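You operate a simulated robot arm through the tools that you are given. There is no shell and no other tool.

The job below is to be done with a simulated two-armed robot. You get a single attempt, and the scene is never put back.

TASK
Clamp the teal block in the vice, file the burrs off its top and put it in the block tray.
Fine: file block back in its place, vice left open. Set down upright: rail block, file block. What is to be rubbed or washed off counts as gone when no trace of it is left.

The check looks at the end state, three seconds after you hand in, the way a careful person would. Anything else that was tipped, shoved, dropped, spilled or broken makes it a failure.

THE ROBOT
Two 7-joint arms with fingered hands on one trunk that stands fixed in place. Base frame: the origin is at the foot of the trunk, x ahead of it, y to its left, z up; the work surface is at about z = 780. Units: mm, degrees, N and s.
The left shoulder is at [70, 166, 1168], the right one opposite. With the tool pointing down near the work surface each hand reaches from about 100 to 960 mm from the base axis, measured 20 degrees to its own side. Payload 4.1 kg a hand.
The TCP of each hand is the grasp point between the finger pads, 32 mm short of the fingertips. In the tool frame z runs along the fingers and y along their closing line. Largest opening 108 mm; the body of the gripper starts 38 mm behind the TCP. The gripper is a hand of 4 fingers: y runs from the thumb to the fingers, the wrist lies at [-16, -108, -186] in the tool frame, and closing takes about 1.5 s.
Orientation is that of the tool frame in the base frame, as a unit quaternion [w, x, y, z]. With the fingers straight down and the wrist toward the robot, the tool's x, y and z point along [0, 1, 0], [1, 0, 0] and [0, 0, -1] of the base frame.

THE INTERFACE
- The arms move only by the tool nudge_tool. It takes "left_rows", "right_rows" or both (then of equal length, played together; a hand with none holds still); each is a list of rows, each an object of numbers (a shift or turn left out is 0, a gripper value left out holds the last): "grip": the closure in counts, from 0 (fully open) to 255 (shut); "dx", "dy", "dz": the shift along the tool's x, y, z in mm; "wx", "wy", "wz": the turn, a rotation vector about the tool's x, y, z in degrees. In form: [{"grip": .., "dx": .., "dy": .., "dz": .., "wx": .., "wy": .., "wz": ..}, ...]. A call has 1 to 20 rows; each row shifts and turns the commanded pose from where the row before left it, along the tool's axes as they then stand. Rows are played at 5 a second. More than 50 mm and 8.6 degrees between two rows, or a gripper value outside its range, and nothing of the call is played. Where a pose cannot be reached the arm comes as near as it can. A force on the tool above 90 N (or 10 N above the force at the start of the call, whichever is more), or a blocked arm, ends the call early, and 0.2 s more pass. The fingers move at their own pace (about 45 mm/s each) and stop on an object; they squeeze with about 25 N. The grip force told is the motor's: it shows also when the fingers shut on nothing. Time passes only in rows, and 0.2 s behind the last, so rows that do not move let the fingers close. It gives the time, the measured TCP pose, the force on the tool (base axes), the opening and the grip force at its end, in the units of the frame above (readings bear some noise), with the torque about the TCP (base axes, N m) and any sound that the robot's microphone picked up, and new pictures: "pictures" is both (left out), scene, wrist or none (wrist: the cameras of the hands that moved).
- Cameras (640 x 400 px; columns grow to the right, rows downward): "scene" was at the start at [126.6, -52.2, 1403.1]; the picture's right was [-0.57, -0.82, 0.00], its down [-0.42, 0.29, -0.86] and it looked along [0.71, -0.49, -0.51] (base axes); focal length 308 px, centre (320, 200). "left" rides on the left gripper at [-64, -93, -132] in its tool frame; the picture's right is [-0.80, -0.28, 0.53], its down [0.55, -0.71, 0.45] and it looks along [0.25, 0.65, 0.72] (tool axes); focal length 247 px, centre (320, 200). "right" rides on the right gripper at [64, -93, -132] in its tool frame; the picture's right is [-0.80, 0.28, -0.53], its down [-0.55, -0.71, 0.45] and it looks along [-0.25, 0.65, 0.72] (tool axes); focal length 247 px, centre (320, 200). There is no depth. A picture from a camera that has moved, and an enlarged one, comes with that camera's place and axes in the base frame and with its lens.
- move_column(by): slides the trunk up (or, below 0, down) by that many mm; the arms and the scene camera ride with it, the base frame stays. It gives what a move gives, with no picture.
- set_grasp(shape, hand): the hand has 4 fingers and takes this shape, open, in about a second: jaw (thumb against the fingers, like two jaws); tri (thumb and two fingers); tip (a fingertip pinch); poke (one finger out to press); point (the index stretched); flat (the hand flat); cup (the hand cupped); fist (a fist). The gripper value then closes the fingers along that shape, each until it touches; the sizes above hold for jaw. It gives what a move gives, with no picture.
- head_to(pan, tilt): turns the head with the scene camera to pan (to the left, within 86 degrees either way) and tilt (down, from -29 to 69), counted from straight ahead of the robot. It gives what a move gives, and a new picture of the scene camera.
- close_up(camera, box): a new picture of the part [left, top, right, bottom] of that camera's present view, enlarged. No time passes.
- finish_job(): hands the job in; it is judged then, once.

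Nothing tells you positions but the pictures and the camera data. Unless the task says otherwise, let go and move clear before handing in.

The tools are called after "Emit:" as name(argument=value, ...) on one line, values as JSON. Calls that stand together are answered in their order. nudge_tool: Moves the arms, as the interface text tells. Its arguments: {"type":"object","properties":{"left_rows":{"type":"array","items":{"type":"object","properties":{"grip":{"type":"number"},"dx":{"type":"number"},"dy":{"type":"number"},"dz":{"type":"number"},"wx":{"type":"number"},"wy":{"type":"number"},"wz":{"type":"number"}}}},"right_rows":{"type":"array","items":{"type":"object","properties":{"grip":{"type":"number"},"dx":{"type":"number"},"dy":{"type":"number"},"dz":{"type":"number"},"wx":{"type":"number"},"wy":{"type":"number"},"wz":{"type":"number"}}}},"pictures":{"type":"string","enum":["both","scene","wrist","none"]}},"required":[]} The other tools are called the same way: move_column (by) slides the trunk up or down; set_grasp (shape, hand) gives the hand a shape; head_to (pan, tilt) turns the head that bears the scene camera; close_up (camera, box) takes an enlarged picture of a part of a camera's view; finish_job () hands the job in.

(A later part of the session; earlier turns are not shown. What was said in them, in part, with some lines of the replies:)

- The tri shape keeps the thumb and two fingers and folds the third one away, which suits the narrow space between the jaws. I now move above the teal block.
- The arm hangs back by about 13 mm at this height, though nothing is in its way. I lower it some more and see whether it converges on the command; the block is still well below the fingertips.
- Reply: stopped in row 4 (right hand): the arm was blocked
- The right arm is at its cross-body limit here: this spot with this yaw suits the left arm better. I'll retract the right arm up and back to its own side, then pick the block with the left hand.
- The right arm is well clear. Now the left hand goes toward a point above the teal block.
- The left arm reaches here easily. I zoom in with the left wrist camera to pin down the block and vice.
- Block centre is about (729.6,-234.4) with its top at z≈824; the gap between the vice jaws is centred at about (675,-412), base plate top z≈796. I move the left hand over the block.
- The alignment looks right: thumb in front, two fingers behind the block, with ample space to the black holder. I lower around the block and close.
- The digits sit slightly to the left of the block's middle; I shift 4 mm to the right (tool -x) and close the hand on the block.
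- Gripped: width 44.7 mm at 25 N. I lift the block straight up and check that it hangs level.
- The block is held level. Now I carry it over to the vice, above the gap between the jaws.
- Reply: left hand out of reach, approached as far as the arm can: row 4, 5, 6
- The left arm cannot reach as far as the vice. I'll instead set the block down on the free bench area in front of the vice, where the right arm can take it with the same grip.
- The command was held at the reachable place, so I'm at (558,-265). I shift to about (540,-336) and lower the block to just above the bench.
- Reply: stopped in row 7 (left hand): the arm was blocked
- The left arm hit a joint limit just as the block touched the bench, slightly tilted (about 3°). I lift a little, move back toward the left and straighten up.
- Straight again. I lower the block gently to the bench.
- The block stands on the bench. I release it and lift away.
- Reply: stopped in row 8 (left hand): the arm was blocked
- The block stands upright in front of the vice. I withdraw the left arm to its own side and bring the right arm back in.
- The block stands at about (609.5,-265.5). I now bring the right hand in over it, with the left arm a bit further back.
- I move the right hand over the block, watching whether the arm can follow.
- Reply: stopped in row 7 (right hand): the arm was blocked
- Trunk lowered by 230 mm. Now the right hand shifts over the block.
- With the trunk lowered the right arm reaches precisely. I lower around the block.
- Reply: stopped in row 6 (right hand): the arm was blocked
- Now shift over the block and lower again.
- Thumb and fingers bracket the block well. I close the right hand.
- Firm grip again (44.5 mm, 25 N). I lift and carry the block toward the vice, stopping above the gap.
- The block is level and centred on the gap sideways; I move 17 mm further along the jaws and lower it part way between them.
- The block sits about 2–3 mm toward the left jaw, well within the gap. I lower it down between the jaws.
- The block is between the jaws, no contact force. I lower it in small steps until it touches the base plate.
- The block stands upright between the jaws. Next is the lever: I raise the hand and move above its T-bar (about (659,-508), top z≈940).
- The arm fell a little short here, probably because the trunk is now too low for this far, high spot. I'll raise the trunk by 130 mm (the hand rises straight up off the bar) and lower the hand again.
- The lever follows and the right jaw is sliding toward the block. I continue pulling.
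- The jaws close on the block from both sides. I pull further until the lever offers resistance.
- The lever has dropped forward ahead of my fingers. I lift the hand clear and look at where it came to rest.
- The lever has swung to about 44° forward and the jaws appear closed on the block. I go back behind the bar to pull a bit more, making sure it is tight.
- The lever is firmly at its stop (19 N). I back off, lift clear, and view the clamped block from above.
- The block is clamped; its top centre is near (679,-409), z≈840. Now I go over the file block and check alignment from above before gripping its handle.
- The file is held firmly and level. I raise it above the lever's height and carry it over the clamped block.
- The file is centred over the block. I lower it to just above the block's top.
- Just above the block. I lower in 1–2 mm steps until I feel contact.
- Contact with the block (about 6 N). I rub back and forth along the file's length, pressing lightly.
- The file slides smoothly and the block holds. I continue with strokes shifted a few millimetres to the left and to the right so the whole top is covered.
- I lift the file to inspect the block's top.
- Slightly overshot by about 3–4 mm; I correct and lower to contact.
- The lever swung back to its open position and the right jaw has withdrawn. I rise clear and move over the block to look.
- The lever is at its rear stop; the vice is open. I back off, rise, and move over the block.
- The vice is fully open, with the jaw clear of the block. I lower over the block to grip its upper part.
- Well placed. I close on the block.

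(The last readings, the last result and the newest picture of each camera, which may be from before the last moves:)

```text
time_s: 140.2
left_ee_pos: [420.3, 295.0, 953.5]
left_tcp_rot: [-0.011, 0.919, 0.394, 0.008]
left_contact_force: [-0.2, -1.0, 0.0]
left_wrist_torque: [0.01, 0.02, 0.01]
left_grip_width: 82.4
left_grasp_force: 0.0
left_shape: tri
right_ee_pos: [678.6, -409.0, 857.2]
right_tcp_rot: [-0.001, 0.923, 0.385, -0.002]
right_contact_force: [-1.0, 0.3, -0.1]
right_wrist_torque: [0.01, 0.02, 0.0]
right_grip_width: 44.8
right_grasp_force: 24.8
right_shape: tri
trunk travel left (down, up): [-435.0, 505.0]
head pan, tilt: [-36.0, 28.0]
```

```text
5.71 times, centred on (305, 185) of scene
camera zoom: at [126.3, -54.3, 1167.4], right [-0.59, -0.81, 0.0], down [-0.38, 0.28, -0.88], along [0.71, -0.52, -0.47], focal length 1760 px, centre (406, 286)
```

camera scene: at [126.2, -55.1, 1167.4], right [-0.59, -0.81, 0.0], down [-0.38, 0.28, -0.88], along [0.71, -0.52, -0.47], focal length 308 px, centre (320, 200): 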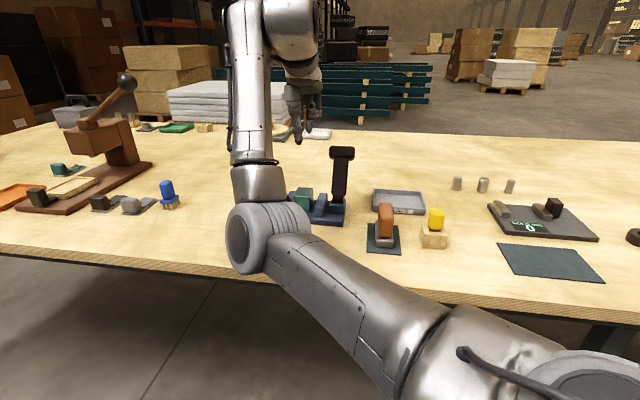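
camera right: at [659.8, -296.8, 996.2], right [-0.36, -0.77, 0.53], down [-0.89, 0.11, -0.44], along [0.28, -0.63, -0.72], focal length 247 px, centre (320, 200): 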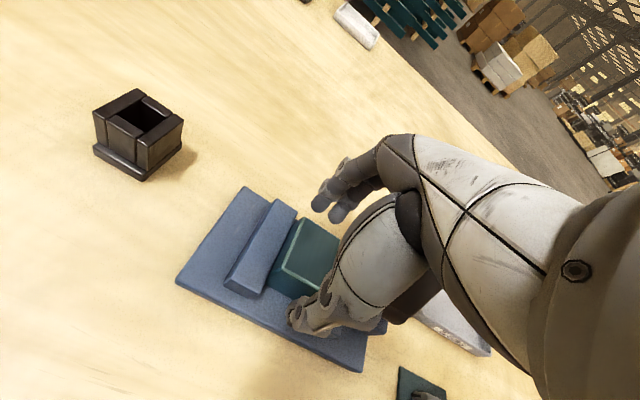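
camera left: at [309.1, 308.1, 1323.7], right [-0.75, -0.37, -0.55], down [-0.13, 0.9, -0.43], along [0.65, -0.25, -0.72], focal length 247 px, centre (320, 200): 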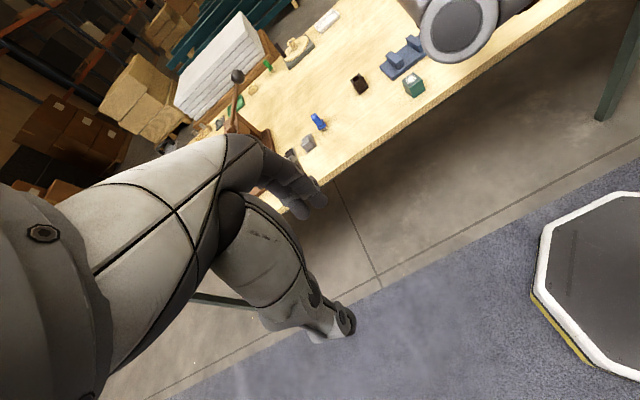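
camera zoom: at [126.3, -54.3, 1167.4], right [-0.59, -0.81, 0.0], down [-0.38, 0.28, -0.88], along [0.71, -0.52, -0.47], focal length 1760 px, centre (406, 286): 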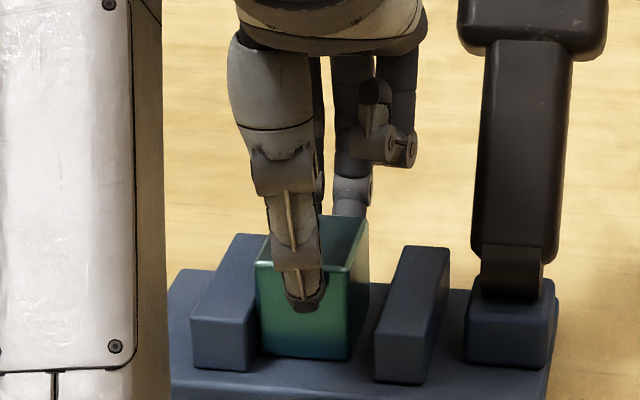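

Gripped. I lift the block high enough to pass over the lever.

Emit:
nudge_tool(right_rows=[{"dz": -6}, {"dx": -3, "dz": -15}, {"dz": -30}, {"dz": -40}, {"dz": -40}, {"dz": -40}, {"dx": 0}], pictures="both")

Emit:
close_up(camera="scene", box=[260, 80, 370, 230])

```text
time_s: 141.8
left_ee_pos: [421.1, 295.3, 952.6]
left_tcp_rot: [-0.011, 0.919, 0.394, 0.008]
left_contact_force: [0.5, -1.2, -0.6]
left_wrist_torque: [0.01, 0.02, -0.02]
left_grip_width: 82.6
left_grasp_force: 0.0
left_shape: tri
right_ee_pos: [681.1, -413.6, 1026.9]
right_tcp_rot: [-0.001, 0.923, 0.384, -0.002]
right_contact_force: [0.0, 0.3, -1.0]
right_wrist_torque: [0.02, -0.02, 0.0]
right_grip_width: 44.8
right_grasp_force: 24.5
right_shape: tri
trunk travel left (down, up): [-435.0, 505.0]
head pan, tilt: [-36.0, 28.0]
camera scene: at [126.9, -54.7, 1167.3], right [-0.59, -0.81, 0.0], down [-0.38, 0.28, -0.88], along [0.71, -0.52, -0.47], focal length 308 px, centre (320, 200)
camera right: at [660.4, -302.2, 1158.7], right [-0.36, -0.77, 0.53], down [-0.89, 0.11, -0.44], along [0.28, -0.63, -0.72], focal length 247 px, centre (320, 200)
```

scene: 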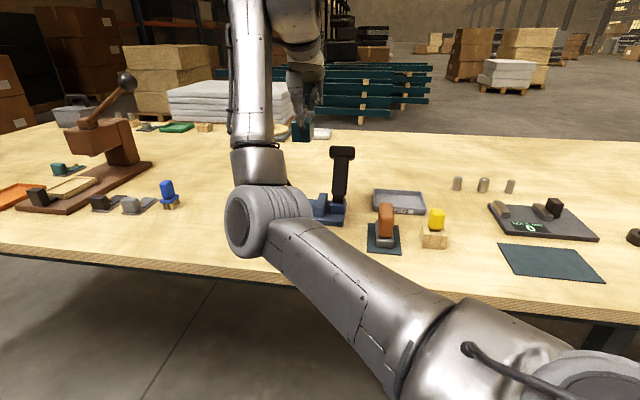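
right: 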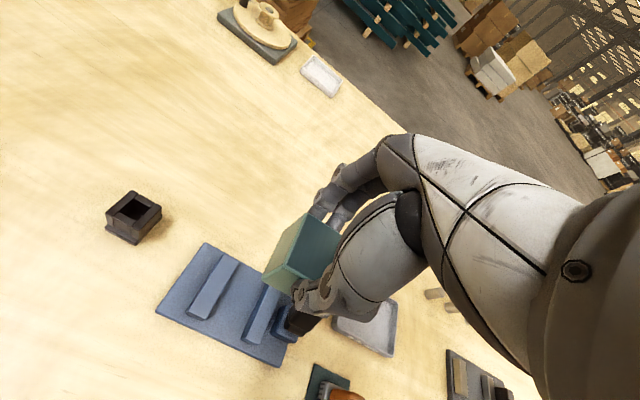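

```text
2.67 times, centred on (315, 155) of scene
camera zoom: at [126.9, -54.7, 1167.3], right [-0.59, -0.81, 0.0], down [-0.38, 0.28, -0.88], along [0.71, -0.52, -0.47], focal length 821 px, centre (333, 320)
```

zoom: 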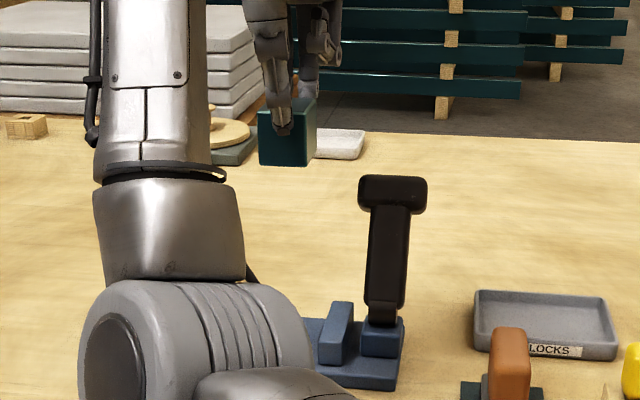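

The block hangs steady. I carry it over the lever to above the tray.

Emit:
nudge_tool(right_rows=[{"dz": -10}, {"dx": -33.2, "dy": 11.4}, {"dx": -33.2, "dy": 11.4}, {"dx": -33.2, "dy": 11.4}, {"dx": -33.3, "dy": 11.4}, {"dx": -33.3, "dy": 11.4}, {"dx": -33.3, "dy": 11.4}, {"dx": -33.2, "dy": 11.5}, {"dx": 0}], pictures="both")

Emit:
close_up(camera="right", box=[150, 180, 400, 380])

Emit:
close_up(camera="scene", box=[340, 80, 460, 230])

```text
time_s: 143.8
left_ee_pos: [422.0, 295.3, 952.2]
left_tcp_rot: [-0.011, 0.919, 0.393, 0.007]
left_contact_force: [0.8, 0.2, 0.1]
left_wrist_torque: [-0.02, 0.01, 0.0]
left_grip_width: 82.3
left_grasp_force: 0.1
left_shape: tri
right_ee_pos: [572.0, -635.9, 1036.1]
right_tcp_rot: [-0.001, 0.923, 0.385, -0.001]
right_contact_force: [0.0, -0.9, -1.1]
right_wrist_torque: [-0.05, -0.02, 0.01]
right_grip_width: 44.4
right_grasp_force: 25.3
right_shape: tri
trunk travel left (down, up): [-435.0, 505.0]
head pan, tilt: [-36.0, 28.0]
camera scene: at [126.7, -53.7, 1167.4], right [-0.59, -0.81, 0.0], down [-0.38, 0.28, -0.88], along [0.71, -0.52, -0.47], focal length 308 px, centre (320, 200)
camera right: at [552.4, -524.1, 1166.9], right [-0.36, -0.77, 0.53], down [-0.89, 0.11, -0.44], along [0.28, -0.63, -0.72], focal length 247 px, centre (320, 200)
```

scene: 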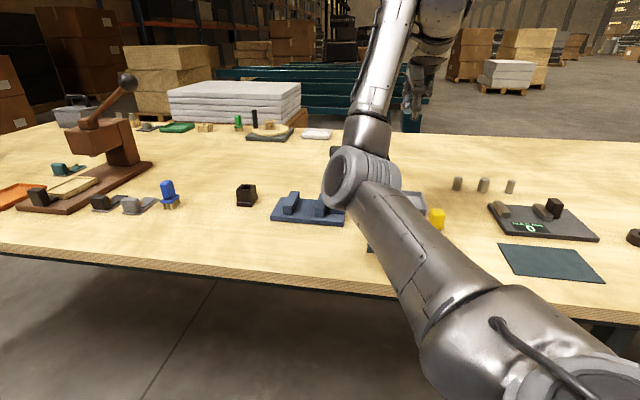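
right: 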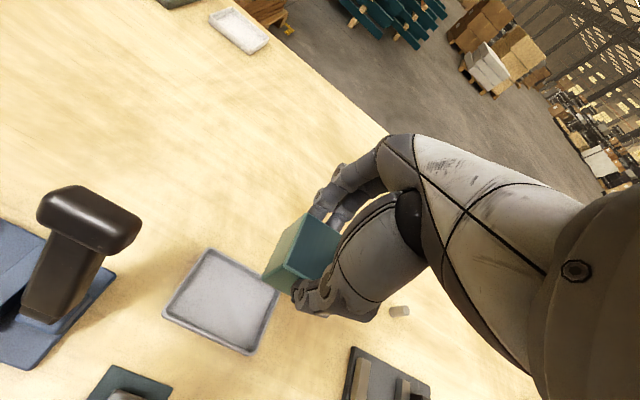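

```text
2.00 times, centred on (275, 280) of right
camera zoom: at [552.4, -524.1, 1166.9], right [-0.36, -0.77, 0.53], down [-0.89, 0.11, -0.44], along [0.28, -0.63, -0.72], focal length 494 px, centre (410, 40)
```

zoom: 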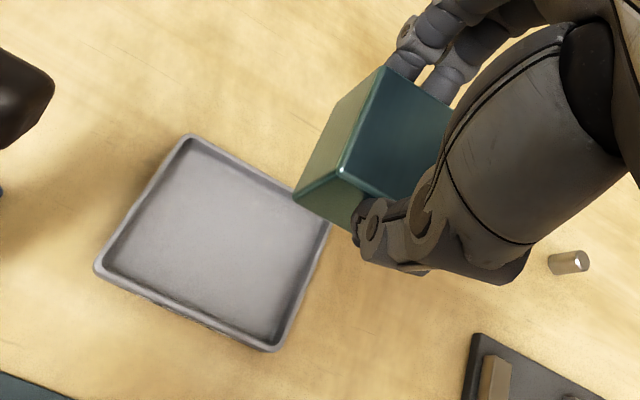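

```text
2.67 times, centred on (400, 155) of scene
camera zoom: at [126.7, -53.7, 1167.4], right [-0.59, -0.81, 0.0], down [-0.38, 0.28, -0.88], along [0.71, -0.52, -0.47], focal length 821 px, centre (107, 320)
```

zoom: 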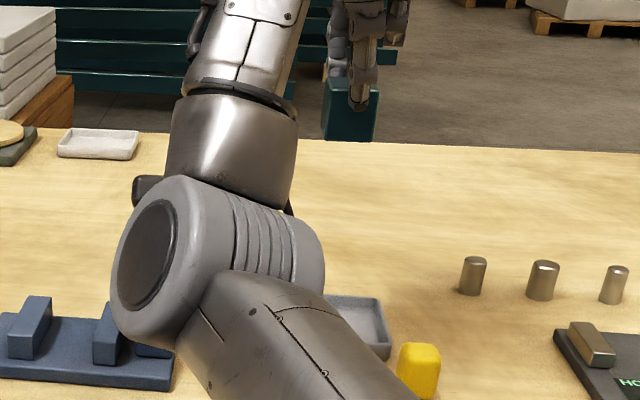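

The tray's middle is at about (574,-631). I correct slightly and lower the block to just above the tray floor.

Emit:
nudge_tool(right_rows=[{"dx": 3.5, "dy": -1.7}, {"dz": 40}, {"dz": 40}, {"dz": 40}, {"dz": 30}, {"dz": 20}, {"dx": 0}], pictures="wrist")

Emit:
close_up(camera="right", box=[180, 150, 400, 370])

Emit:
close_up(camera="scene", box=[340, 110, 460, 250])

```text
time_s: 145.6
left_ee_pos: [408.5, 302.8, 955.9]
left_tcp_rot: [-0.008, 0.918, 0.396, 0.013]
left_contact_force: [1.5, -0.2, 0.4]
left_wrist_torque: [0.01, 0.07, -0.01]
left_grip_width: 82.6
left_grasp_force: 0.1
left_shape: tri
right_ee_pos: [565.2, -628.0, 930.1]
right_tcp_rot: [0.031, 0.923, 0.38, 0.041]
right_contact_force: [1.6, -0.6, -0.4]
right_wrist_torque: [-0.01, 0.05, 0.0]
right_grip_width: 44.6
right_grasp_force: 25.4
right_shape: tri
trunk travel left (down, up): [-435.0, 505.0]
head pan, tilt: [-36.0, 28.0]
stopped in row 7 (right hand): the arm was blocked; the commanded pose is now the measured one
camera right: at [532.6, -513.5, 1055.7], right [-0.42, -0.75, 0.51], down [-0.84, 0.1, -0.54], along [0.35, -0.65, -0.67], focal length 247 px, centre (320, 200)
```

right: 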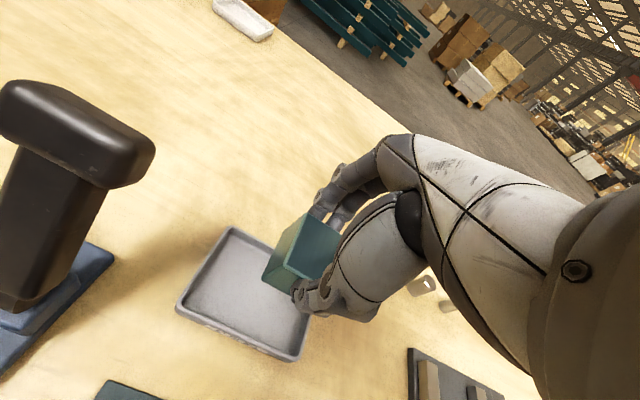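

```text
1.82 times, centred on (290, 260) of right
camera zoom: at [532.6, -513.5, 1055.7], right [-0.42, -0.75, 0.51], down [-0.84, 0.1, -0.54], along [0.35, -0.65, -0.67], focal length 449 px, centre (374, 91)
```

zoom: 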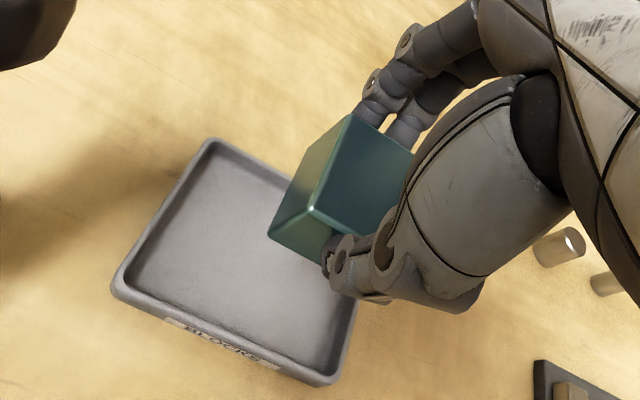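

```text
2.86 times, centred on (400, 180) of scene
camera zoom: at [114.0, -50.3, 1169.2], right [-0.59, -0.81, 0.0], down [-0.37, 0.27, -0.89], along [0.72, -0.52, -0.46], focal length 880 px, centre (91, 257)
```

zoom: 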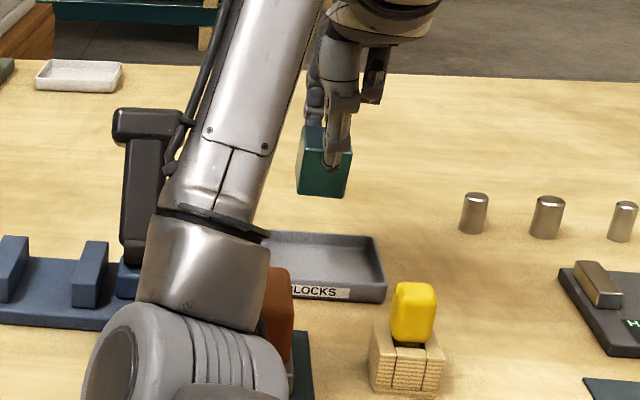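

The arm was blocked and the trunk even shifted a little, so some part of the arm seems to touch something. I raise the hand back up at once and look.

Emit:
nudge_tool(right_rows=[{"dz": -20}, {"dz": -30}, {"dx": 0}], pictures="both")

```text
time_s: 146.4
left_ee_pos: [419.3, 297.8, 951.9]
left_tcp_rot: [-0.011, 0.919, 0.394, 0.007]
left_contact_force: [-0.1, 0.1, -0.2]
left_wrist_torque: [-0.04, 0.02, -0.02]
left_grip_width: 82.4
left_grasp_force: 0.0
left_shape: tri
right_ee_pos: [572.6, -630.1, 958.4]
right_tcp_rot: [0.019, 0.923, 0.384, 0.03]
right_contact_force: [1.0, -0.5, -1.6]
right_wrist_torque: [0.01, 0.01, 0.03]
right_grip_width: 44.8
right_grasp_force: 24.9
right_shape: tri
trunk travel left (down, up): [-435.0, 505.0]
head pan, tilt: [-36.0, 28.0]
camera scene: at [127.5, -54.2, 1166.6], right [-0.59, -0.81, 0.0], down [-0.38, 0.28, -0.88], along [0.71, -0.52, -0.47], focal length 308 px, centre (320, 200)
camera right: at [543.0, -517.7, 1086.9], right [-0.4, -0.76, 0.52], down [-0.86, 0.1, -0.51], along [0.33, -0.64, -0.69], focal length 247 px, centre (320, 200)
```

scene: 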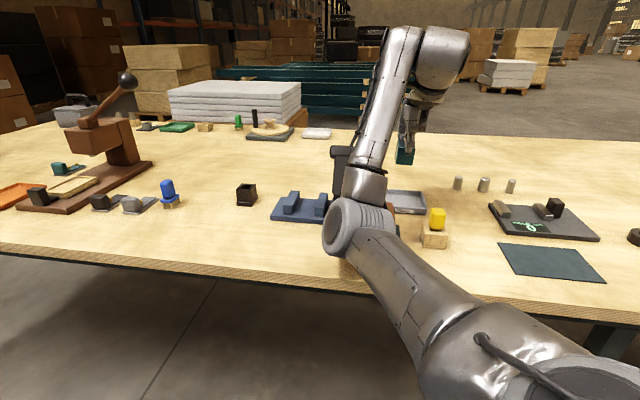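
right: 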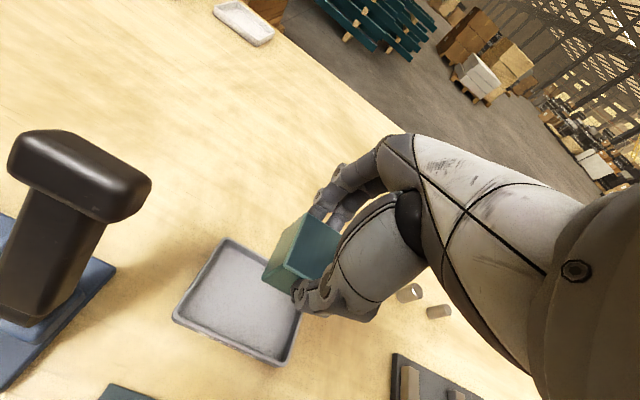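

Nothing seems touched; the arm ran into a joint limit here and jerked. I raise and straighten the hand, then raise the trunk for this spot on the right side.

Emit:
nudge_tool(right_rows=[{"dz": -30, "wx": 1.1, "wy": -0.8}, {"dz": -30, "wx": 1.1, "wy": -0.8}, {"dz": -20, "wx": 1.1, "wy": -0.7}, {"dx": 0}], pictures="scene")

Emit:
close_up(camera="scene", box=[260, 150, 460, 270])

```text
time_s: 147.4
left_ee_pos: [417.6, 299.3, 952.2]
left_tcp_rot: [-0.011, 0.919, 0.395, 0.008]
left_contact_force: [0.3, 0.6, 0.0]
left_wrist_torque: [-0.04, -0.01, 0.01]
left_grip_width: 82.6
left_grasp_force: 0.1
left_shape: tri
right_ee_pos: [569.0, -628.1, 1041.4]
right_tcp_rot: [0.002, 0.923, 0.384, 0.0]
right_contact_force: [0.4, 0.7, -0.6]
right_wrist_torque: [0.0, 0.02, -0.03]
right_grip_width: 44.6
right_grasp_force: 24.6
right_shape: tri
trunk travel left (down, up): [-435.0, 505.0]
head pan, tilt: [-36.0, 28.0]
camera scene: at [126.6, -54.6, 1167.3], right [-0.59, -0.81, 0.0], down [-0.38, 0.28, -0.88], along [0.71, -0.52, -0.47], focal length 308 px, centre (320, 200)
```

scene: 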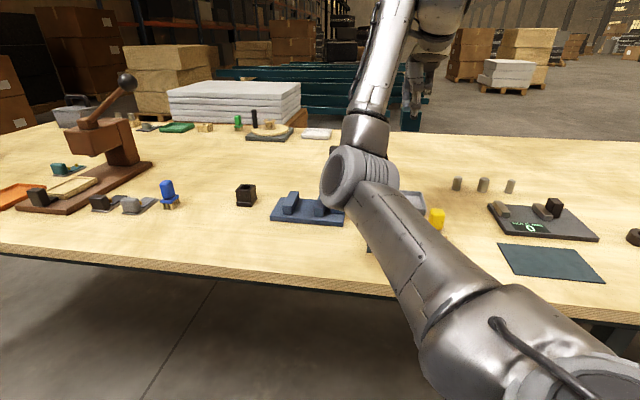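

```text
3.20 times, centred on (360, 210) of scene
camera zoom: at [126.6, -54.6, 1167.3], right [-0.59, -0.81, 0.0], down [-0.38, 0.28, -0.88], along [0.71, -0.52, -0.47], focal length 986 px, centre (192, 168)
```

zoom: 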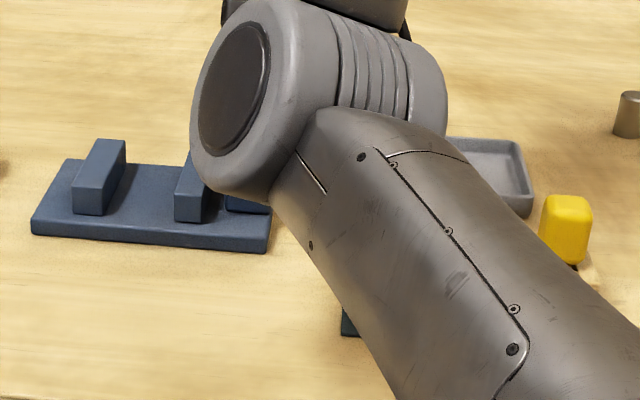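

Emit:
move_column(by=150)

Emit:
head_to(pan=-38, tilt=32)

```text
time_s: 149.2
left_ee_pos: [417.8, 299.0, 1102.6]
left_tcp_rot: [-0.011, 0.919, 0.395, 0.008]
left_contact_force: [-0.6, 0.1, -0.4]
left_wrist_torque: [0.0, 0.0, -0.01]
left_grip_width: 82.4
left_grasp_force: 0.0
left_shape: tri
right_ee_pos: [569.6, -629.2, 1190.5]
right_tcp_rot: [0.001, 0.923, 0.384, 0.0]
right_contact_force: [0.7, -0.3, -1.3]
right_wrist_torque: [0.03, -0.02, 0.0]
right_grip_width: 44.4
right_grasp_force: 25.0
right_shape: tri
trunk travel left (down, up): [-585.0, 355.0]
head pan, tilt: [-36.0, 28.0]
```

```text
time_s: 149.8
left_ee_pos: [417.5, 299.0, 1101.8]
left_tcp_rot: [-0.011, 0.919, 0.394, 0.008]
left_contact_force: [-0.2, 0.1, 1.2]
left_wrist_torque: [-0.01, 0.0, -0.01]
left_grip_width: 82.5
left_grasp_force: 0.0
left_shape: tri
right_ee_pos: [570.8, -629.0, 1191.4]
right_tcp_rot: [0.0, 0.923, 0.384, 0.001]
right_contact_force: [-0.4, -0.2, 0.0]
right_wrist_torque: [-0.01, 0.0, 0.03]
right_grip_width: 44.4
right_grasp_force: 24.8
right_shape: tri
trunk travel left (down, up): [-585.0, 355.0]
head pan, tilt: [-38.0, 32.0]
camera scene: at [123.2, -56.0, 1311.1], right [-0.62, -0.79, 0.0], down [-0.42, 0.33, -0.85], along [0.67, -0.52, -0.53], focal length 308 px, centre (320, 200)
```

scene: 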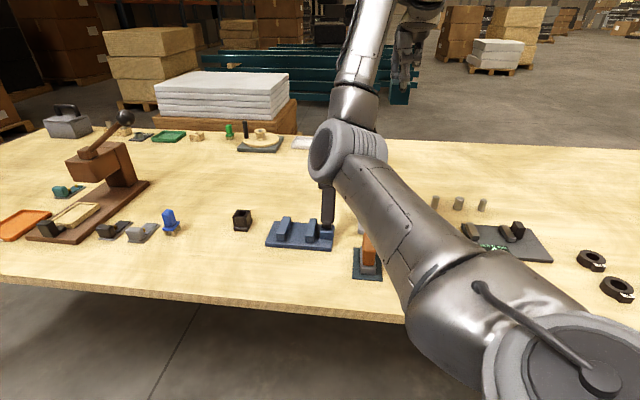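

The file and lever stand as they should. I lower the hand in stages, checking that it follows the command.

Emit:
nudge_tool(right_rows=[{"dz": 20}, {"dz": 20}, {"dz": 20}, {"dz": 20}, {"dx": 0}], pictures="scene")

```text
time_s: 151.0
left_ee_pos: [417.5, 298.7, 1100.9]
left_tcp_rot: [-0.011, 0.919, 0.394, 0.007]
left_contact_force: [0.9, 1.0, -0.9]
left_wrist_torque: [0.0, 0.02, -0.03]
left_grip_width: 82.5
left_grasp_force: 0.1
left_shape: tri
right_ee_pos: [572.3, -629.4, 1112.7]
right_tcp_rot: [0.002, 0.923, 0.385, 0.0]
right_contact_force: [-0.4, -1.2, -0.9]
right_wrist_torque: [-0.01, -0.01, 0.02]
right_grip_width: 44.6
right_grasp_force: 24.9
right_shape: tri
trunk travel left (down, up): [-585.0, 355.0]
head pan, tilt: [-38.0, 32.0]
camera scene: at [122.8, -55.7, 1311.1], right [-0.62, -0.79, 0.0], down [-0.42, 0.33, -0.85], along [0.67, -0.52, -0.53], focal length 308 px, centre (320, 200)
```

scene: 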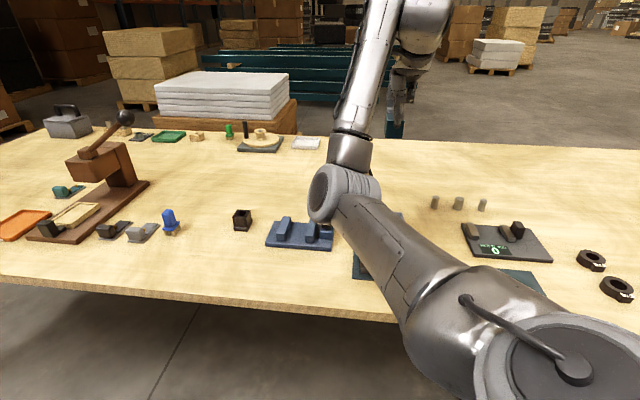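

Emit:
nudge_tool(right_rows=[{"dz": 20}, {"dz": 20}, {"dz": 20}, {"dx": 0}], pictures="scene")

```text
time_s: 152.0
left_ee_pos: [417.3, 299.1, 1103.6]
left_tcp_rot: [-0.011, 0.919, 0.395, 0.008]
left_contact_force: [0.0, -0.9, 0.6]
left_wrist_torque: [-0.01, -0.01, -0.01]
left_grip_width: 82.7
left_grasp_force: 0.0
left_shape: tri
right_ee_pos: [570.0, -628.7, 1050.1]
right_tcp_rot: [0.002, 0.923, 0.384, 0.001]
right_contact_force: [-0.4, -0.7, -1.3]
right_wrist_torque: [0.01, 0.03, 0.01]
right_grip_width: 44.4
right_grasp_force: 25.1
right_shape: tri
trunk travel left (down, up): [-585.0, 355.0]
head pan, tilt: [-38.0, 32.0]
camera scene: at [122.9, -55.7, 1311.1], right [-0.62, -0.79, 0.0], down [-0.42, 0.33, -0.85], along [0.67, -0.52, -0.53], focal length 308 px, centre (320, 200)
```

scene: 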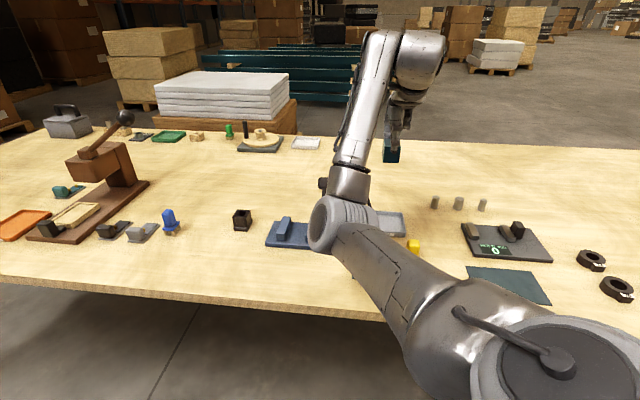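

Emit:
nudge_tool(right_rows=[{"dz": 20}, {"dz": 20}, {"dz": 20}, {"dx": 0}], pictures="scene")

```text
time_s: 153.0
left_ee_pos: [418.2, 299.2, 1102.8]
left_tcp_rot: [-0.011, 0.919, 0.395, 0.007]
left_contact_force: [0.6, -0.4, 0.6]
left_wrist_torque: [-0.02, 0.01, 0.0]
left_grip_width: 82.6
left_grasp_force: 0.0
left_shape: tri
right_ee_pos: [572.0, -628.2, 991.7]
right_tcp_rot: [0.002, 0.923, 0.384, 0.0]
right_contact_force: [0.2, 0.3, -0.9]
right_wrist_torque: [0.01, 0.04, 0.0]
right_grip_width: 44.7
right_grasp_force: 25.4
right_shape: tri
trunk travel left (down, up): [-585.0, 355.0]
head pan, tilt: [-38.0, 32.0]
camera scene: at [123.0, -55.7, 1311.1], right [-0.62, -0.79, 0.0], down [-0.42, 0.33, -0.85], along [0.67, -0.52, -0.53], focal length 308 px, centre (320, 200)
```

scene: 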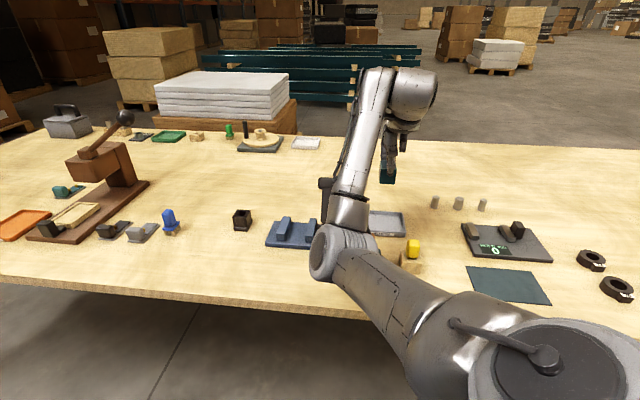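

Emit:
nudge_tool(right_rows=[{"dz": 15}, {"dz": 15}, {"dz": 15}, {"dx": 0}], pictures="scene")

```text
time_s: 154.0
left_ee_pos: [416.6, 299.1, 1102.8]
left_tcp_rot: [-0.011, 0.919, 0.395, 0.008]
left_contact_force: [0.1, -0.7, -0.4]
left_wrist_torque: [-0.01, 0.0, 0.03]
left_grip_width: 82.4
left_grasp_force: 0.0
left_shape: tri
right_ee_pos: [570.2, -631.3, 947.8]
right_tcp_rot: [0.0, 0.923, 0.385, 0.0]
right_contact_force: [0.0, 0.5, -0.4]
right_wrist_torque: [0.0, 0.03, -0.01]
right_grip_width: 44.3
right_grasp_force: 25.0
right_shape: tri
trunk travel left (down, up): [-585.0, 355.0]
head pan, tilt: [-38.0, 32.0]
camera scene: at [123.1, -55.7, 1311.1], right [-0.62, -0.79, 0.0], down [-0.42, 0.33, -0.85], along [0.67, -0.52, -0.53], focal length 308 px, centre (320, 200)
```

scene: 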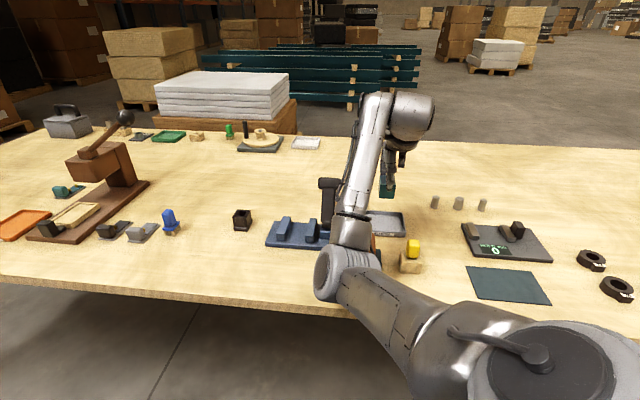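

Now it follows well. But the elbow sinks toward the bench edge, so before the final descent I raise the trunk another 150 mm.

Emit:
move_column(by=150)

Emit:
head_to(pan=-40, tilt=38)

Emit:
nudge_tool(right_rows=[{"dz": 25}, {"dz": 25}, {"dz": 25}, {"dz": 25}, {"dz": 20}, {"dx": 0}], pictures="scene")

```text
time_s: 155.8
left_ee_pos: [419.0, 297.6, 1252.6]
left_tcp_rot: [-0.011, 0.919, 0.395, 0.008]
left_contact_force: [0.2, -0.4, 0.3]
left_wrist_torque: [0.01, 0.0, 0.0]
left_grip_width: 82.6
left_grasp_force: 0.1
left_shape: tri
right_ee_pos: [571.4, -630.2, 1096.3]
right_tcp_rot: [0.001, 0.923, 0.384, 0.0]
right_contact_force: [-0.1, -0.8, -1.3]
right_wrist_torque: [-0.01, 0.0, 0.02]
right_grip_width: 44.6
right_grasp_force: 25.1
right_shape: tri
trunk travel left (down, up): [-735.0, 205.0]
head pan, tilt: [-38.0, 32.0]
```

```text
time_s: 156.4
left_ee_pos: [418.6, 298.5, 1253.5]
left_tcp_rot: [-0.011, 0.919, 0.394, 0.008]
left_contact_force: [0.1, 0.4, 0.1]
left_wrist_torque: [0.02, 0.0, -0.03]
left_grip_width: 82.8
left_grasp_force: 0.1
left_shape: tri
right_ee_pos: [570.6, -630.4, 1097.0]
right_tcp_rot: [0.0, 0.923, 0.384, 0.001]
right_contact_force: [0.5, 0.4, -1.3]
right_wrist_torque: [0.01, 0.01, 0.01]
right_grip_width: 44.4
right_grasp_force: 25.1
right_shape: tri
trunk travel left (down, up): [-735.0, 205.0]
head pan, tilt: [-40.0, 38.0]
camera scene: at [118.9, -56.3, 1451.9], right [-0.64, -0.77, 0.0], down [-0.47, 0.4, -0.79], along [0.6, -0.51, -0.62], focal length 308 px, centre (320, 200)
```

scene: 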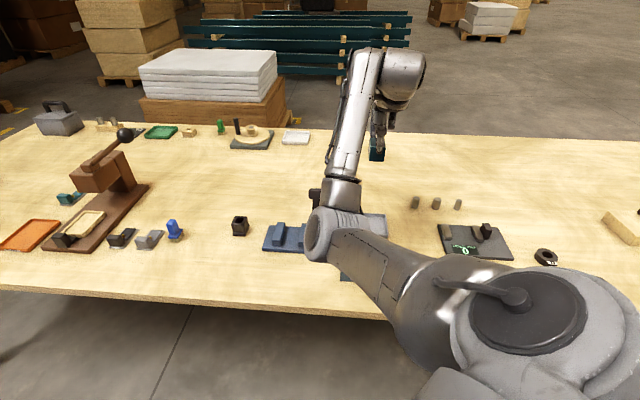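

```text
time_s: 157.8
left_ee_pos: [417.7, 298.5, 1252.6]
left_tcp_rot: [-0.012, 0.919, 0.394, 0.008]
left_contact_force: [0.7, 0.1, 0.4]
left_wrist_torque: [0.01, -0.01, 0.02]
left_grip_width: 82.3
left_grasp_force: 0.0
left_shape: tri
right_ee_pos: [571.3, -632.0, 977.7]
right_tcp_rot: [0.002, 0.923, 0.385, 0.001]
right_contact_force: [0.9, 0.3, -1.0]
right_wrist_torque: [-0.02, 0.03, 0.01]
right_grip_width: 44.6
right_grasp_force: 24.8
right_shape: tri
trunk travel left (down, up): [-735.0, 205.0]
head pan, tilt: [-40.0, 38.0]
camera scene: at [118.7, -56.1, 1451.9], right [-0.64, -0.77, 0.0], down [-0.47, 0.4, -0.79], along [0.6, -0.51, -0.62], focal length 308 px, centre (320, 200)
```

scene: 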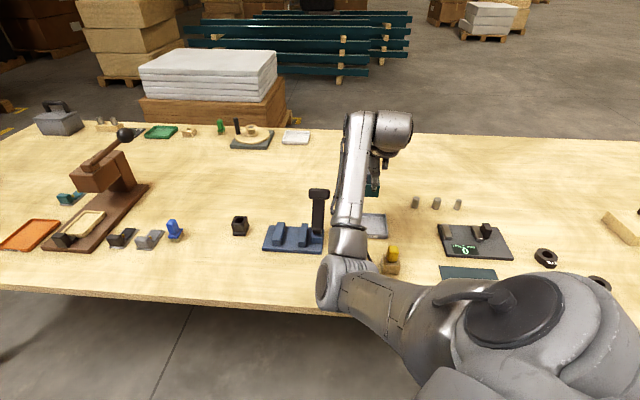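

The elbow is now well clear of the bench. I continue down.

Emit:
nudge_tool(right_rows=[{"dz": 25}, {"dz": 25}, {"dz": 20}, {"dz": 20}, {"dx": 0}], pictures="both")

Emit:
close_up(camera="right", box=[180, 150, 400, 370])

```text
time_s: 159.0
left_ee_pos: [417.9, 299.5, 1252.9]
left_tcp_rot: [-0.011, 0.919, 0.394, 0.008]
left_contact_force: [0.3, 0.3, -0.5]
left_wrist_torque: [0.02, 0.01, 0.0]
left_grip_width: 82.4
left_grasp_force: 0.1
left_shape: tri
right_ee_pos: [570.3, -632.3, 889.4]
right_tcp_rot: [0.001, 0.923, 0.384, 0.0]
right_contact_force: [-0.1, 0.6, -0.7]
right_wrist_torque: [0.03, -0.01, 0.01]
right_grip_width: 44.4
right_grasp_force: 25.3
right_shape: tri
trunk travel left (down, up): [-735.0, 205.0]
head pan, tilt: [-40.0, 38.0]
camera scene: at [118.7, -56.0, 1451.9], right [-0.64, -0.77, 0.0], down [-0.47, 0.4, -0.79], along [0.6, -0.51, -0.62], focal length 308 px, centre (320, 200)
camera right: at [550.3, -520.4, 1020.2], right [-0.36, -0.76, 0.53], down [-0.89, 0.11, -0.45], along [0.29, -0.64, -0.72], focal length 247 px, centre (320, 200)
```

scene: 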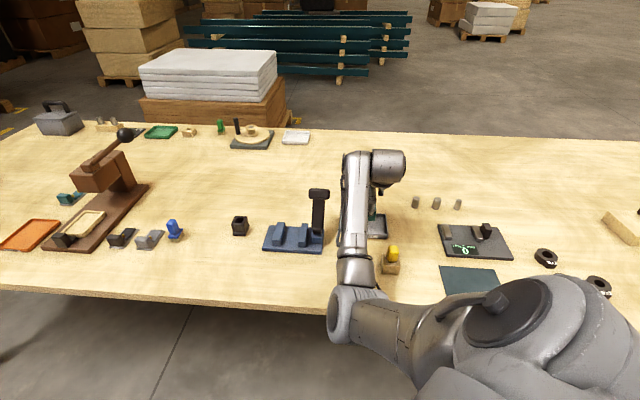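
right: 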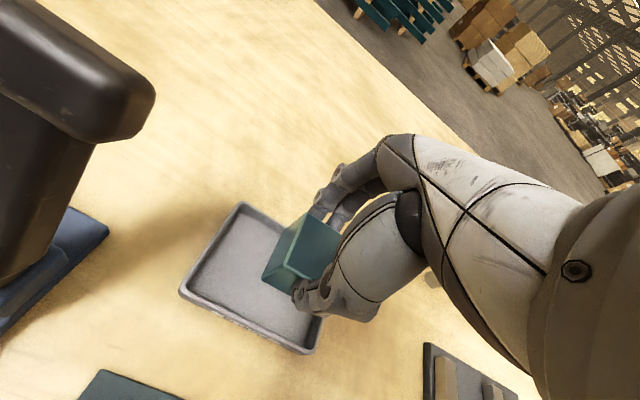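

```text
1.82 times, centred on (290, 260) of right
camera zoom: at [550.3, -520.4, 1020.2], right [-0.36, -0.76, 0.53], down [-0.89, 0.11, -0.45], along [0.29, -0.64, -0.72], focal length 449 px, centre (374, 91)
```

zoom: 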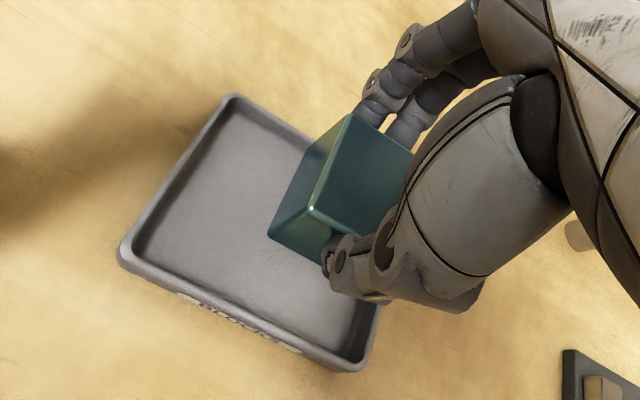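

The block is centred over the tray. I lower it into the tray and then touch down in small steps.

Emit:
nudge_tool(right_rows=[{"dx": 2, "dy": -3}, {"dz": 12}, {"dz": 12}, {"dz": 8}, {"dz": 5}, {"dx": 0}], pictures="wrist")

Emit:
close_up(camera="right", box=[180, 150, 400, 370])

Emit:
close_up(camera="scene", box=[310, 140, 430, 270])

```text
time_s: 160.4
left_ee_pos: [417.8, 298.9, 1253.0]
left_tcp_rot: [-0.011, 0.918, 0.395, 0.007]
left_contact_force: [0.6, 0.3, 0.3]
left_wrist_torque: [0.04, 0.05, 0.01]
left_grip_width: 82.4
left_grasp_force: 0.1
left_shape: tri
right_ee_pos: [570.3, -627.4, 851.6]
right_tcp_rot: [0.001, 0.924, 0.383, 0.0]
right_contact_force: [0.7, 0.5, 0.8]
right_wrist_torque: [0.0, 0.01, 0.01]
right_grip_width: 44.6
right_grasp_force: 24.5
right_shape: tri
trunk travel left (down, up): [-735.0, 205.0]
head pan, tilt: [-40.0, 38.0]
camera right: at [549.6, -516.3, 981.2], right [-0.36, -0.76, 0.53], down [-0.89, 0.11, -0.45], along [0.29, -0.64, -0.72], focal length 247 px, centre (320, 200)
```

right: 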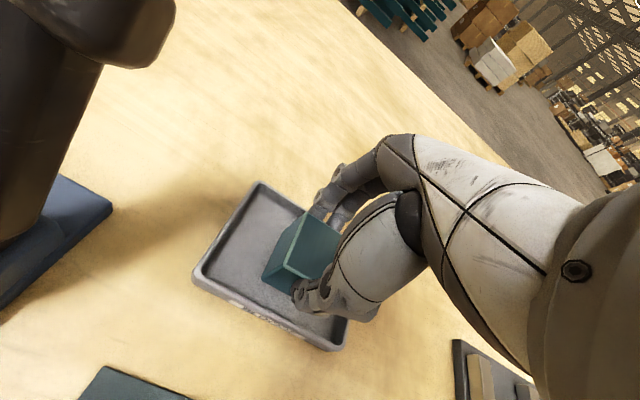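

```text
1.82 times, centred on (290, 260) of right
camera zoom: at [549.6, -516.3, 981.2], right [-0.36, -0.76, 0.53], down [-0.89, 0.11, -0.45], along [0.29, -0.64, -0.72], focal length 449 px, centre (374, 91)
```

zoom: 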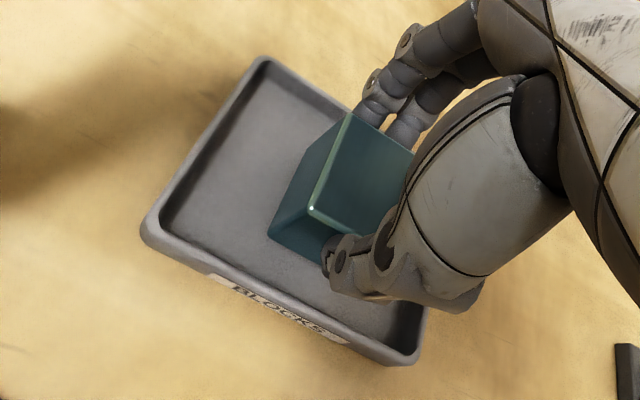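

```text
3.08 times, centred on (370, 205) of scene
camera zoom: at [118.8, -56.2, 1451.9], right [-0.64, -0.77, 0.0], down [-0.47, 0.4, -0.79], along [0.6, -0.51, -0.62], focal length 948 px, centre (166, 185)
```

zoom: 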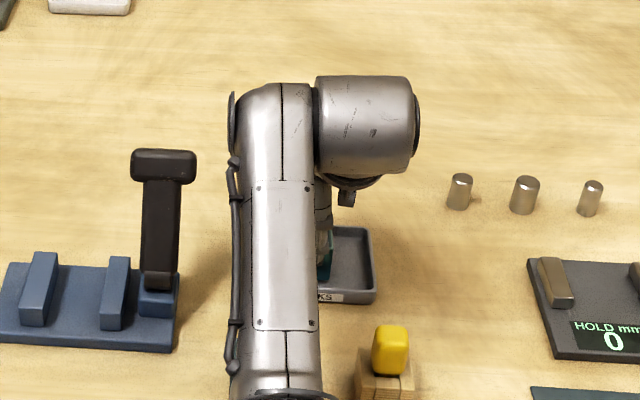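

Emit:
nudge_tool(right_rows=[{"dz": 2}, {"dz": 2}, {"dz": 1}, {"dx": 0}], pictures="none")

```text
time_s: 161.4
left_ee_pos: [418.5, 298.9, 1253.5]
left_tcp_rot: [-0.01, 0.919, 0.395, 0.008]
left_contact_force: [0.1, -0.7, 0.1]
left_wrist_torque: [0.02, 0.02, -0.01]
left_grip_width: 82.4
left_grasp_force: 0.1
left_shape: tri
right_ee_pos: [570.6, -628.5, 845.9]
right_tcp_rot: [0.002, 0.923, 0.384, 0.001]
right_contact_force: [0.3, -0.4, 1.7]
right_wrist_torque: [0.03, 0.01, 0.01]
right_grip_width: 44.4
right_grasp_force: 25.3
right_shape: tri
trunk travel left (down, up): [-735.0, 205.0]
head pan, tilt: [-40.0, 38.0]
```

Emit:
nudge_tool(right_rows=[{"dz": 1}, {"dx": 0}], pictures="none")

```text
time_s: 162.0
left_ee_pos: [416.7, 298.8, 1252.6]
left_tcp_rot: [-0.01, 0.919, 0.395, 0.008]
left_contact_force: [1.2, 0.5, 0.3]
left_wrist_torque: [-0.02, 0.03, -0.04]
left_grip_width: 82.3
left_grasp_force: 0.0
left_shape: tri
right_ee_pos: [570.4, -627.1, 845.7]
right_tcp_rot: [0.002, 0.923, 0.384, 0.0]
right_contact_force: [-0.1, 0.1, 5.9]
right_wrist_torque: [-0.02, 0.0, -0.04]
right_grip_width: 44.9
right_grasp_force: 24.6
right_shape: tri
trunk travel left (down, up): [-735.0, 205.0]
head pan, tilt: [-40.0, 38.0]
```

The block stands on the tray floor. I release it and rise straight up.

Emit:
nudge_tool(right_rows=[{"grip": 125}, {"grip": 110}, {"grip": 100}, {"grip": 100}, {"dz": -10}, {"dz": -20}, {"dz": -35}, {"dz": -40}, {"dx": 0}], pictures="wrist")

Emit:
close_up(camera="right", box=[150, 170, 350, 370])

```text
time_s: 164.0
left_ee_pos: [417.9, 298.7, 1252.7]
left_tcp_rot: [-0.011, 0.919, 0.395, 0.008]
left_contact_force: [0.7, -0.9, 0.8]
left_wrist_torque: [-0.01, 0.01, -0.01]
left_grip_width: 82.5
left_grasp_force: 0.0
left_shape: tri
right_ee_pos: [568.3, -627.5, 950.3]
right_tcp_rot: [0.001, 0.923, 0.384, 0.0]
right_contact_force: [0.4, 0.0, 0.0]
right_wrist_torque: [-0.03, 0.04, 0.01]
right_grip_width: 65.3
right_grasp_force: 0.1
right_shape: tri
trunk travel left (down, up): [-735.0, 205.0]
head pan, tilt: [-40.0, 38.0]
camera right: at [547.7, -516.3, 1080.3], right [-0.36, -0.76, 0.53], down [-0.89, 0.11, -0.45], along [0.29, -0.64, -0.72], focal length 247 px, centre (320, 200)
```

right: 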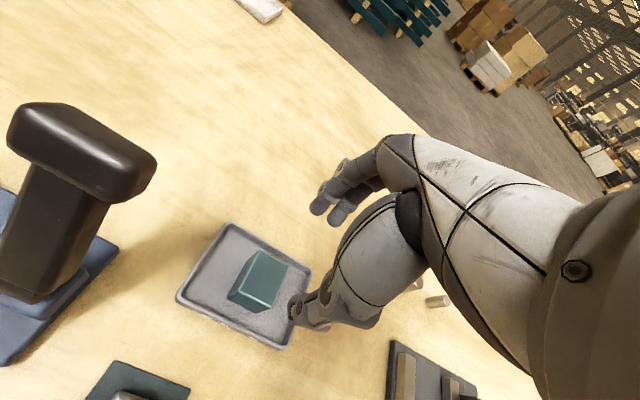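

```text
2.00 times, centred on (250, 270) of right
camera zoom: at [547.7, -516.3, 1080.3], right [-0.36, -0.76, 0.53], down [-0.89, 0.11, -0.45], along [0.29, -0.64, -0.72], focal length 494 px, centre (460, 60)
```

zoom: 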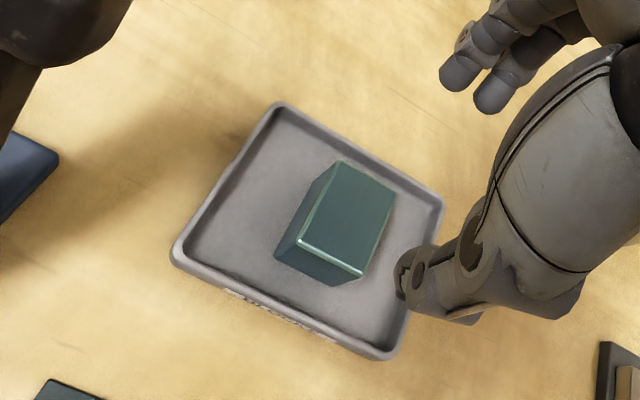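

The block stands upright in the middle of the tray. I raise the arm and swing it to the right side to get a clear view of everything.

Emit:
nudge_tool(right_rows=[{"dz": -40}, {"dz": -40}, {"dz": -40}, {"dz": -40}, {"dx": -35, "dy": 10}, {"dx": -35, "dy": 10}, {"dx": -35, "dy": 10}, {"dx": -35, "dy": 10}, {"dx": -35, "dy": 10}, {"dx": 0}], pictures="both")

Emit:
close_up(camera="scene", box=[230, 170, 430, 290])

```text
time_s: 166.2
left_ee_pos: [417.6, 300.1, 1253.6]
left_tcp_rot: [-0.011, 0.919, 0.394, 0.008]
left_contact_force: [0.0, 1.2, -0.4]
left_wrist_torque: [-0.04, 0.0, 0.0]
left_grip_width: 82.3
left_grasp_force: 0.1
left_shape: tri
right_ee_pos: [481.2, -787.3, 1107.9]
right_tcp_rot: [0.002, 0.923, 0.384, 0.0]
right_contact_force: [0.1, 0.3, 0.2]
right_wrist_torque: [-0.02, 0.0, 0.05]
right_grip_width: 65.2
right_grasp_force: 0.0
right_shape: tri
trunk travel left (down, up): [-735.0, 205.0]
head pan, tilt: [-40.0, 38.0]
camera scene: at [119.2, -55.2, 1451.9], right [-0.64, -0.77, 0.0], down [-0.47, 0.4, -0.79], along [0.6, -0.51, -0.62], focal length 308 px, centre (320, 200)
camera right: at [460.4, -675.5, 1238.5], right [-0.36, -0.76, 0.53], down [-0.89, 0.11, -0.45], along [0.29, -0.64, -0.72], focal length 247 px, centre (320, 200)
```

scene: 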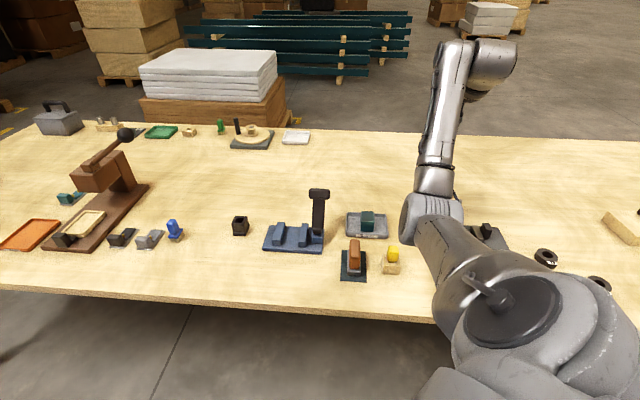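
right: 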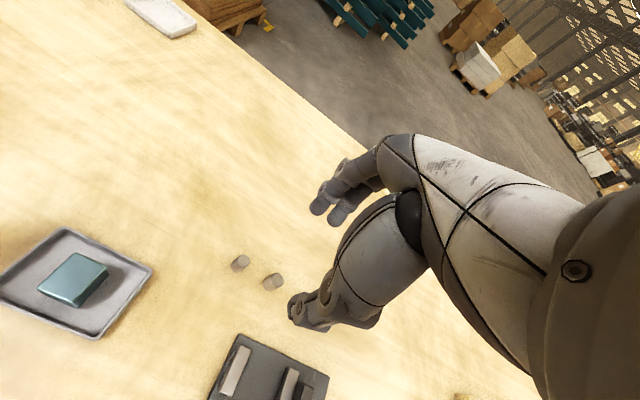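

```text
3.20 times, centred on (330, 230) of scene
camera zoom: at [119.2, -55.2, 1451.9], right [-0.64, -0.77, 0.0], down [-0.47, 0.4, -0.79], along [0.6, -0.51, -0.62], focal length 986 px, centre (288, 104)
```

zoom: 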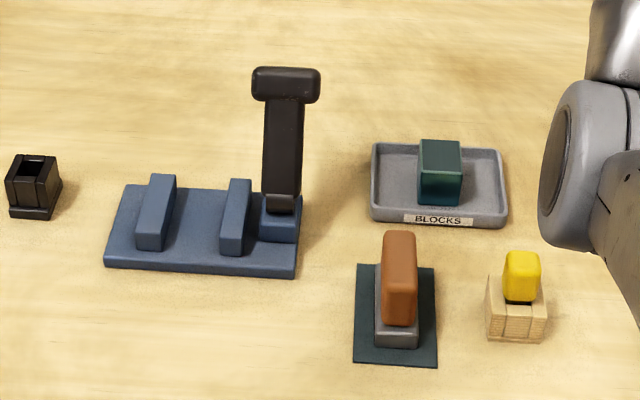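

Everything looks right: block in the tray, file on its mat, vice open. A last close look at each.

Emit:
close_up(camera="scene", box=[340, 205, 395, 285])

Emit:
close_up(camera="scene", box=[255, 180, 335, 260])

Emit:
close_up(camera="right", box=[0, 220, 160, 345])

Emit:
close_up(camera="scene", box=[0, 90, 320, 290])

```text
5.00 times, centred on (368, 245) of scene
camera zoom: at [119.2, -55.2, 1451.9], right [-0.64, -0.77, 0.0], down [-0.47, 0.4, -0.79], along [0.6, -0.51, -0.62], focal length 1540 px, centre (82, -25)
```

zoom: 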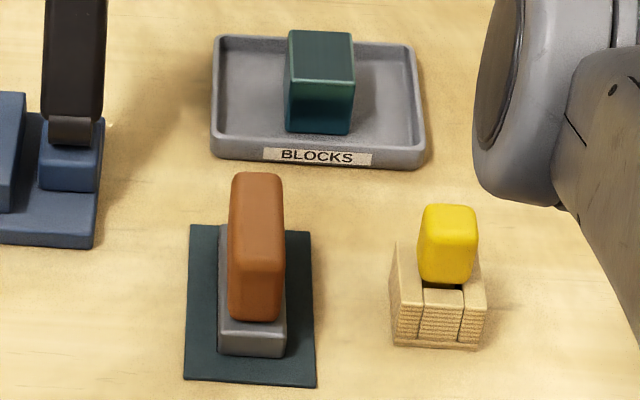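

```text
5.00 times, centred on (295, 220) of scene
camera zoom: at [119.2, -55.2, 1451.9], right [-0.64, -0.77, 0.0], down [-0.47, 0.4, -0.79], along [0.6, -0.51, -0.62], focal length 1540 px, centre (445, 100)
```

zoom: 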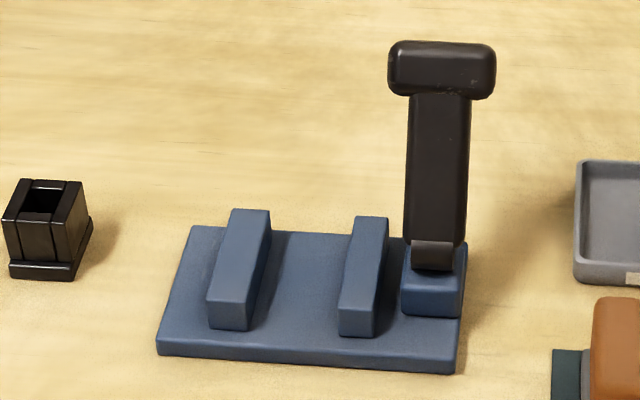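

```text
3.20 times, centred on (80, 282) of right
camera zoom: at [460.4, -675.5, 1238.5], right [-0.36, -0.76, 0.53], down [-0.89, 0.11, -0.45], along [0.29, -0.64, -0.72], focal length 790 px, centre (1088, -64)
```

zoom: 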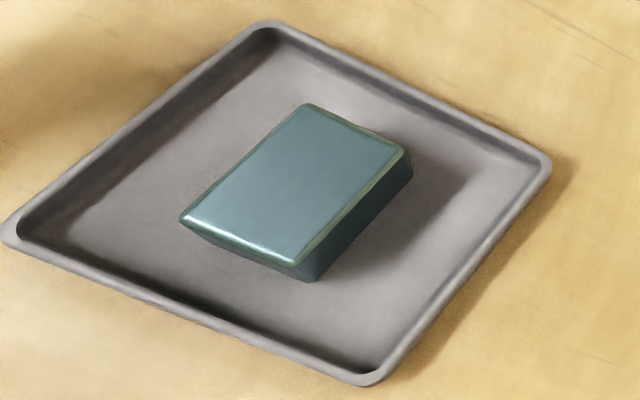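

```text
2.00 times, centred on (160, 190) of scene
camera zoom: at [119.2, -55.2, 1451.9], right [-0.64, -0.77, 0.0], down [-0.47, 0.4, -0.79], along [0.6, -0.51, -0.62], focal length 616 px, centre (640, 220)
```

zoom: 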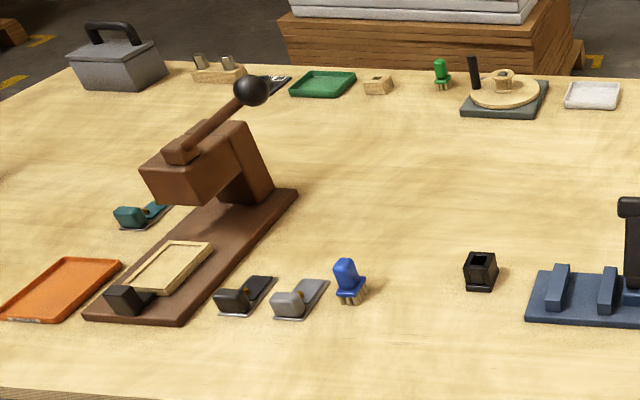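

The clean block stands upright in the BLOCKS tray and the file block is upright on its mat. The vice is open, its lever back at its rear stop. Nothing else looks disturbed and both arms are clear, so I hand the job in.

Emit:
finish_job()

```text
The job is handed in.
```

I handed the job in. The teal block was clamped in the vice and its top filed clean. It now stands upright in the middle of the BLOCKS tray.

- **Burrs:** close-ups from two cameras showed no trace left on the block's top.
- **File block:** it is upright on its mat, in the place it was picked up from.
- **Vice:** it is open, with the lever back at its rear stop and the right jaw withdrawn.
- **Rest of the bench:** nothing else looked tipped or shoved in the last pictures, and both arms are clear.
- **Extra handling:** the left arm could not reach the vice, so it set the block on the bench and the right hand took over.
- **Arm jerk:** the right arm jerked once near the tray, most likely at a joint limit, and I saw nothing touched or displaced afterwards.
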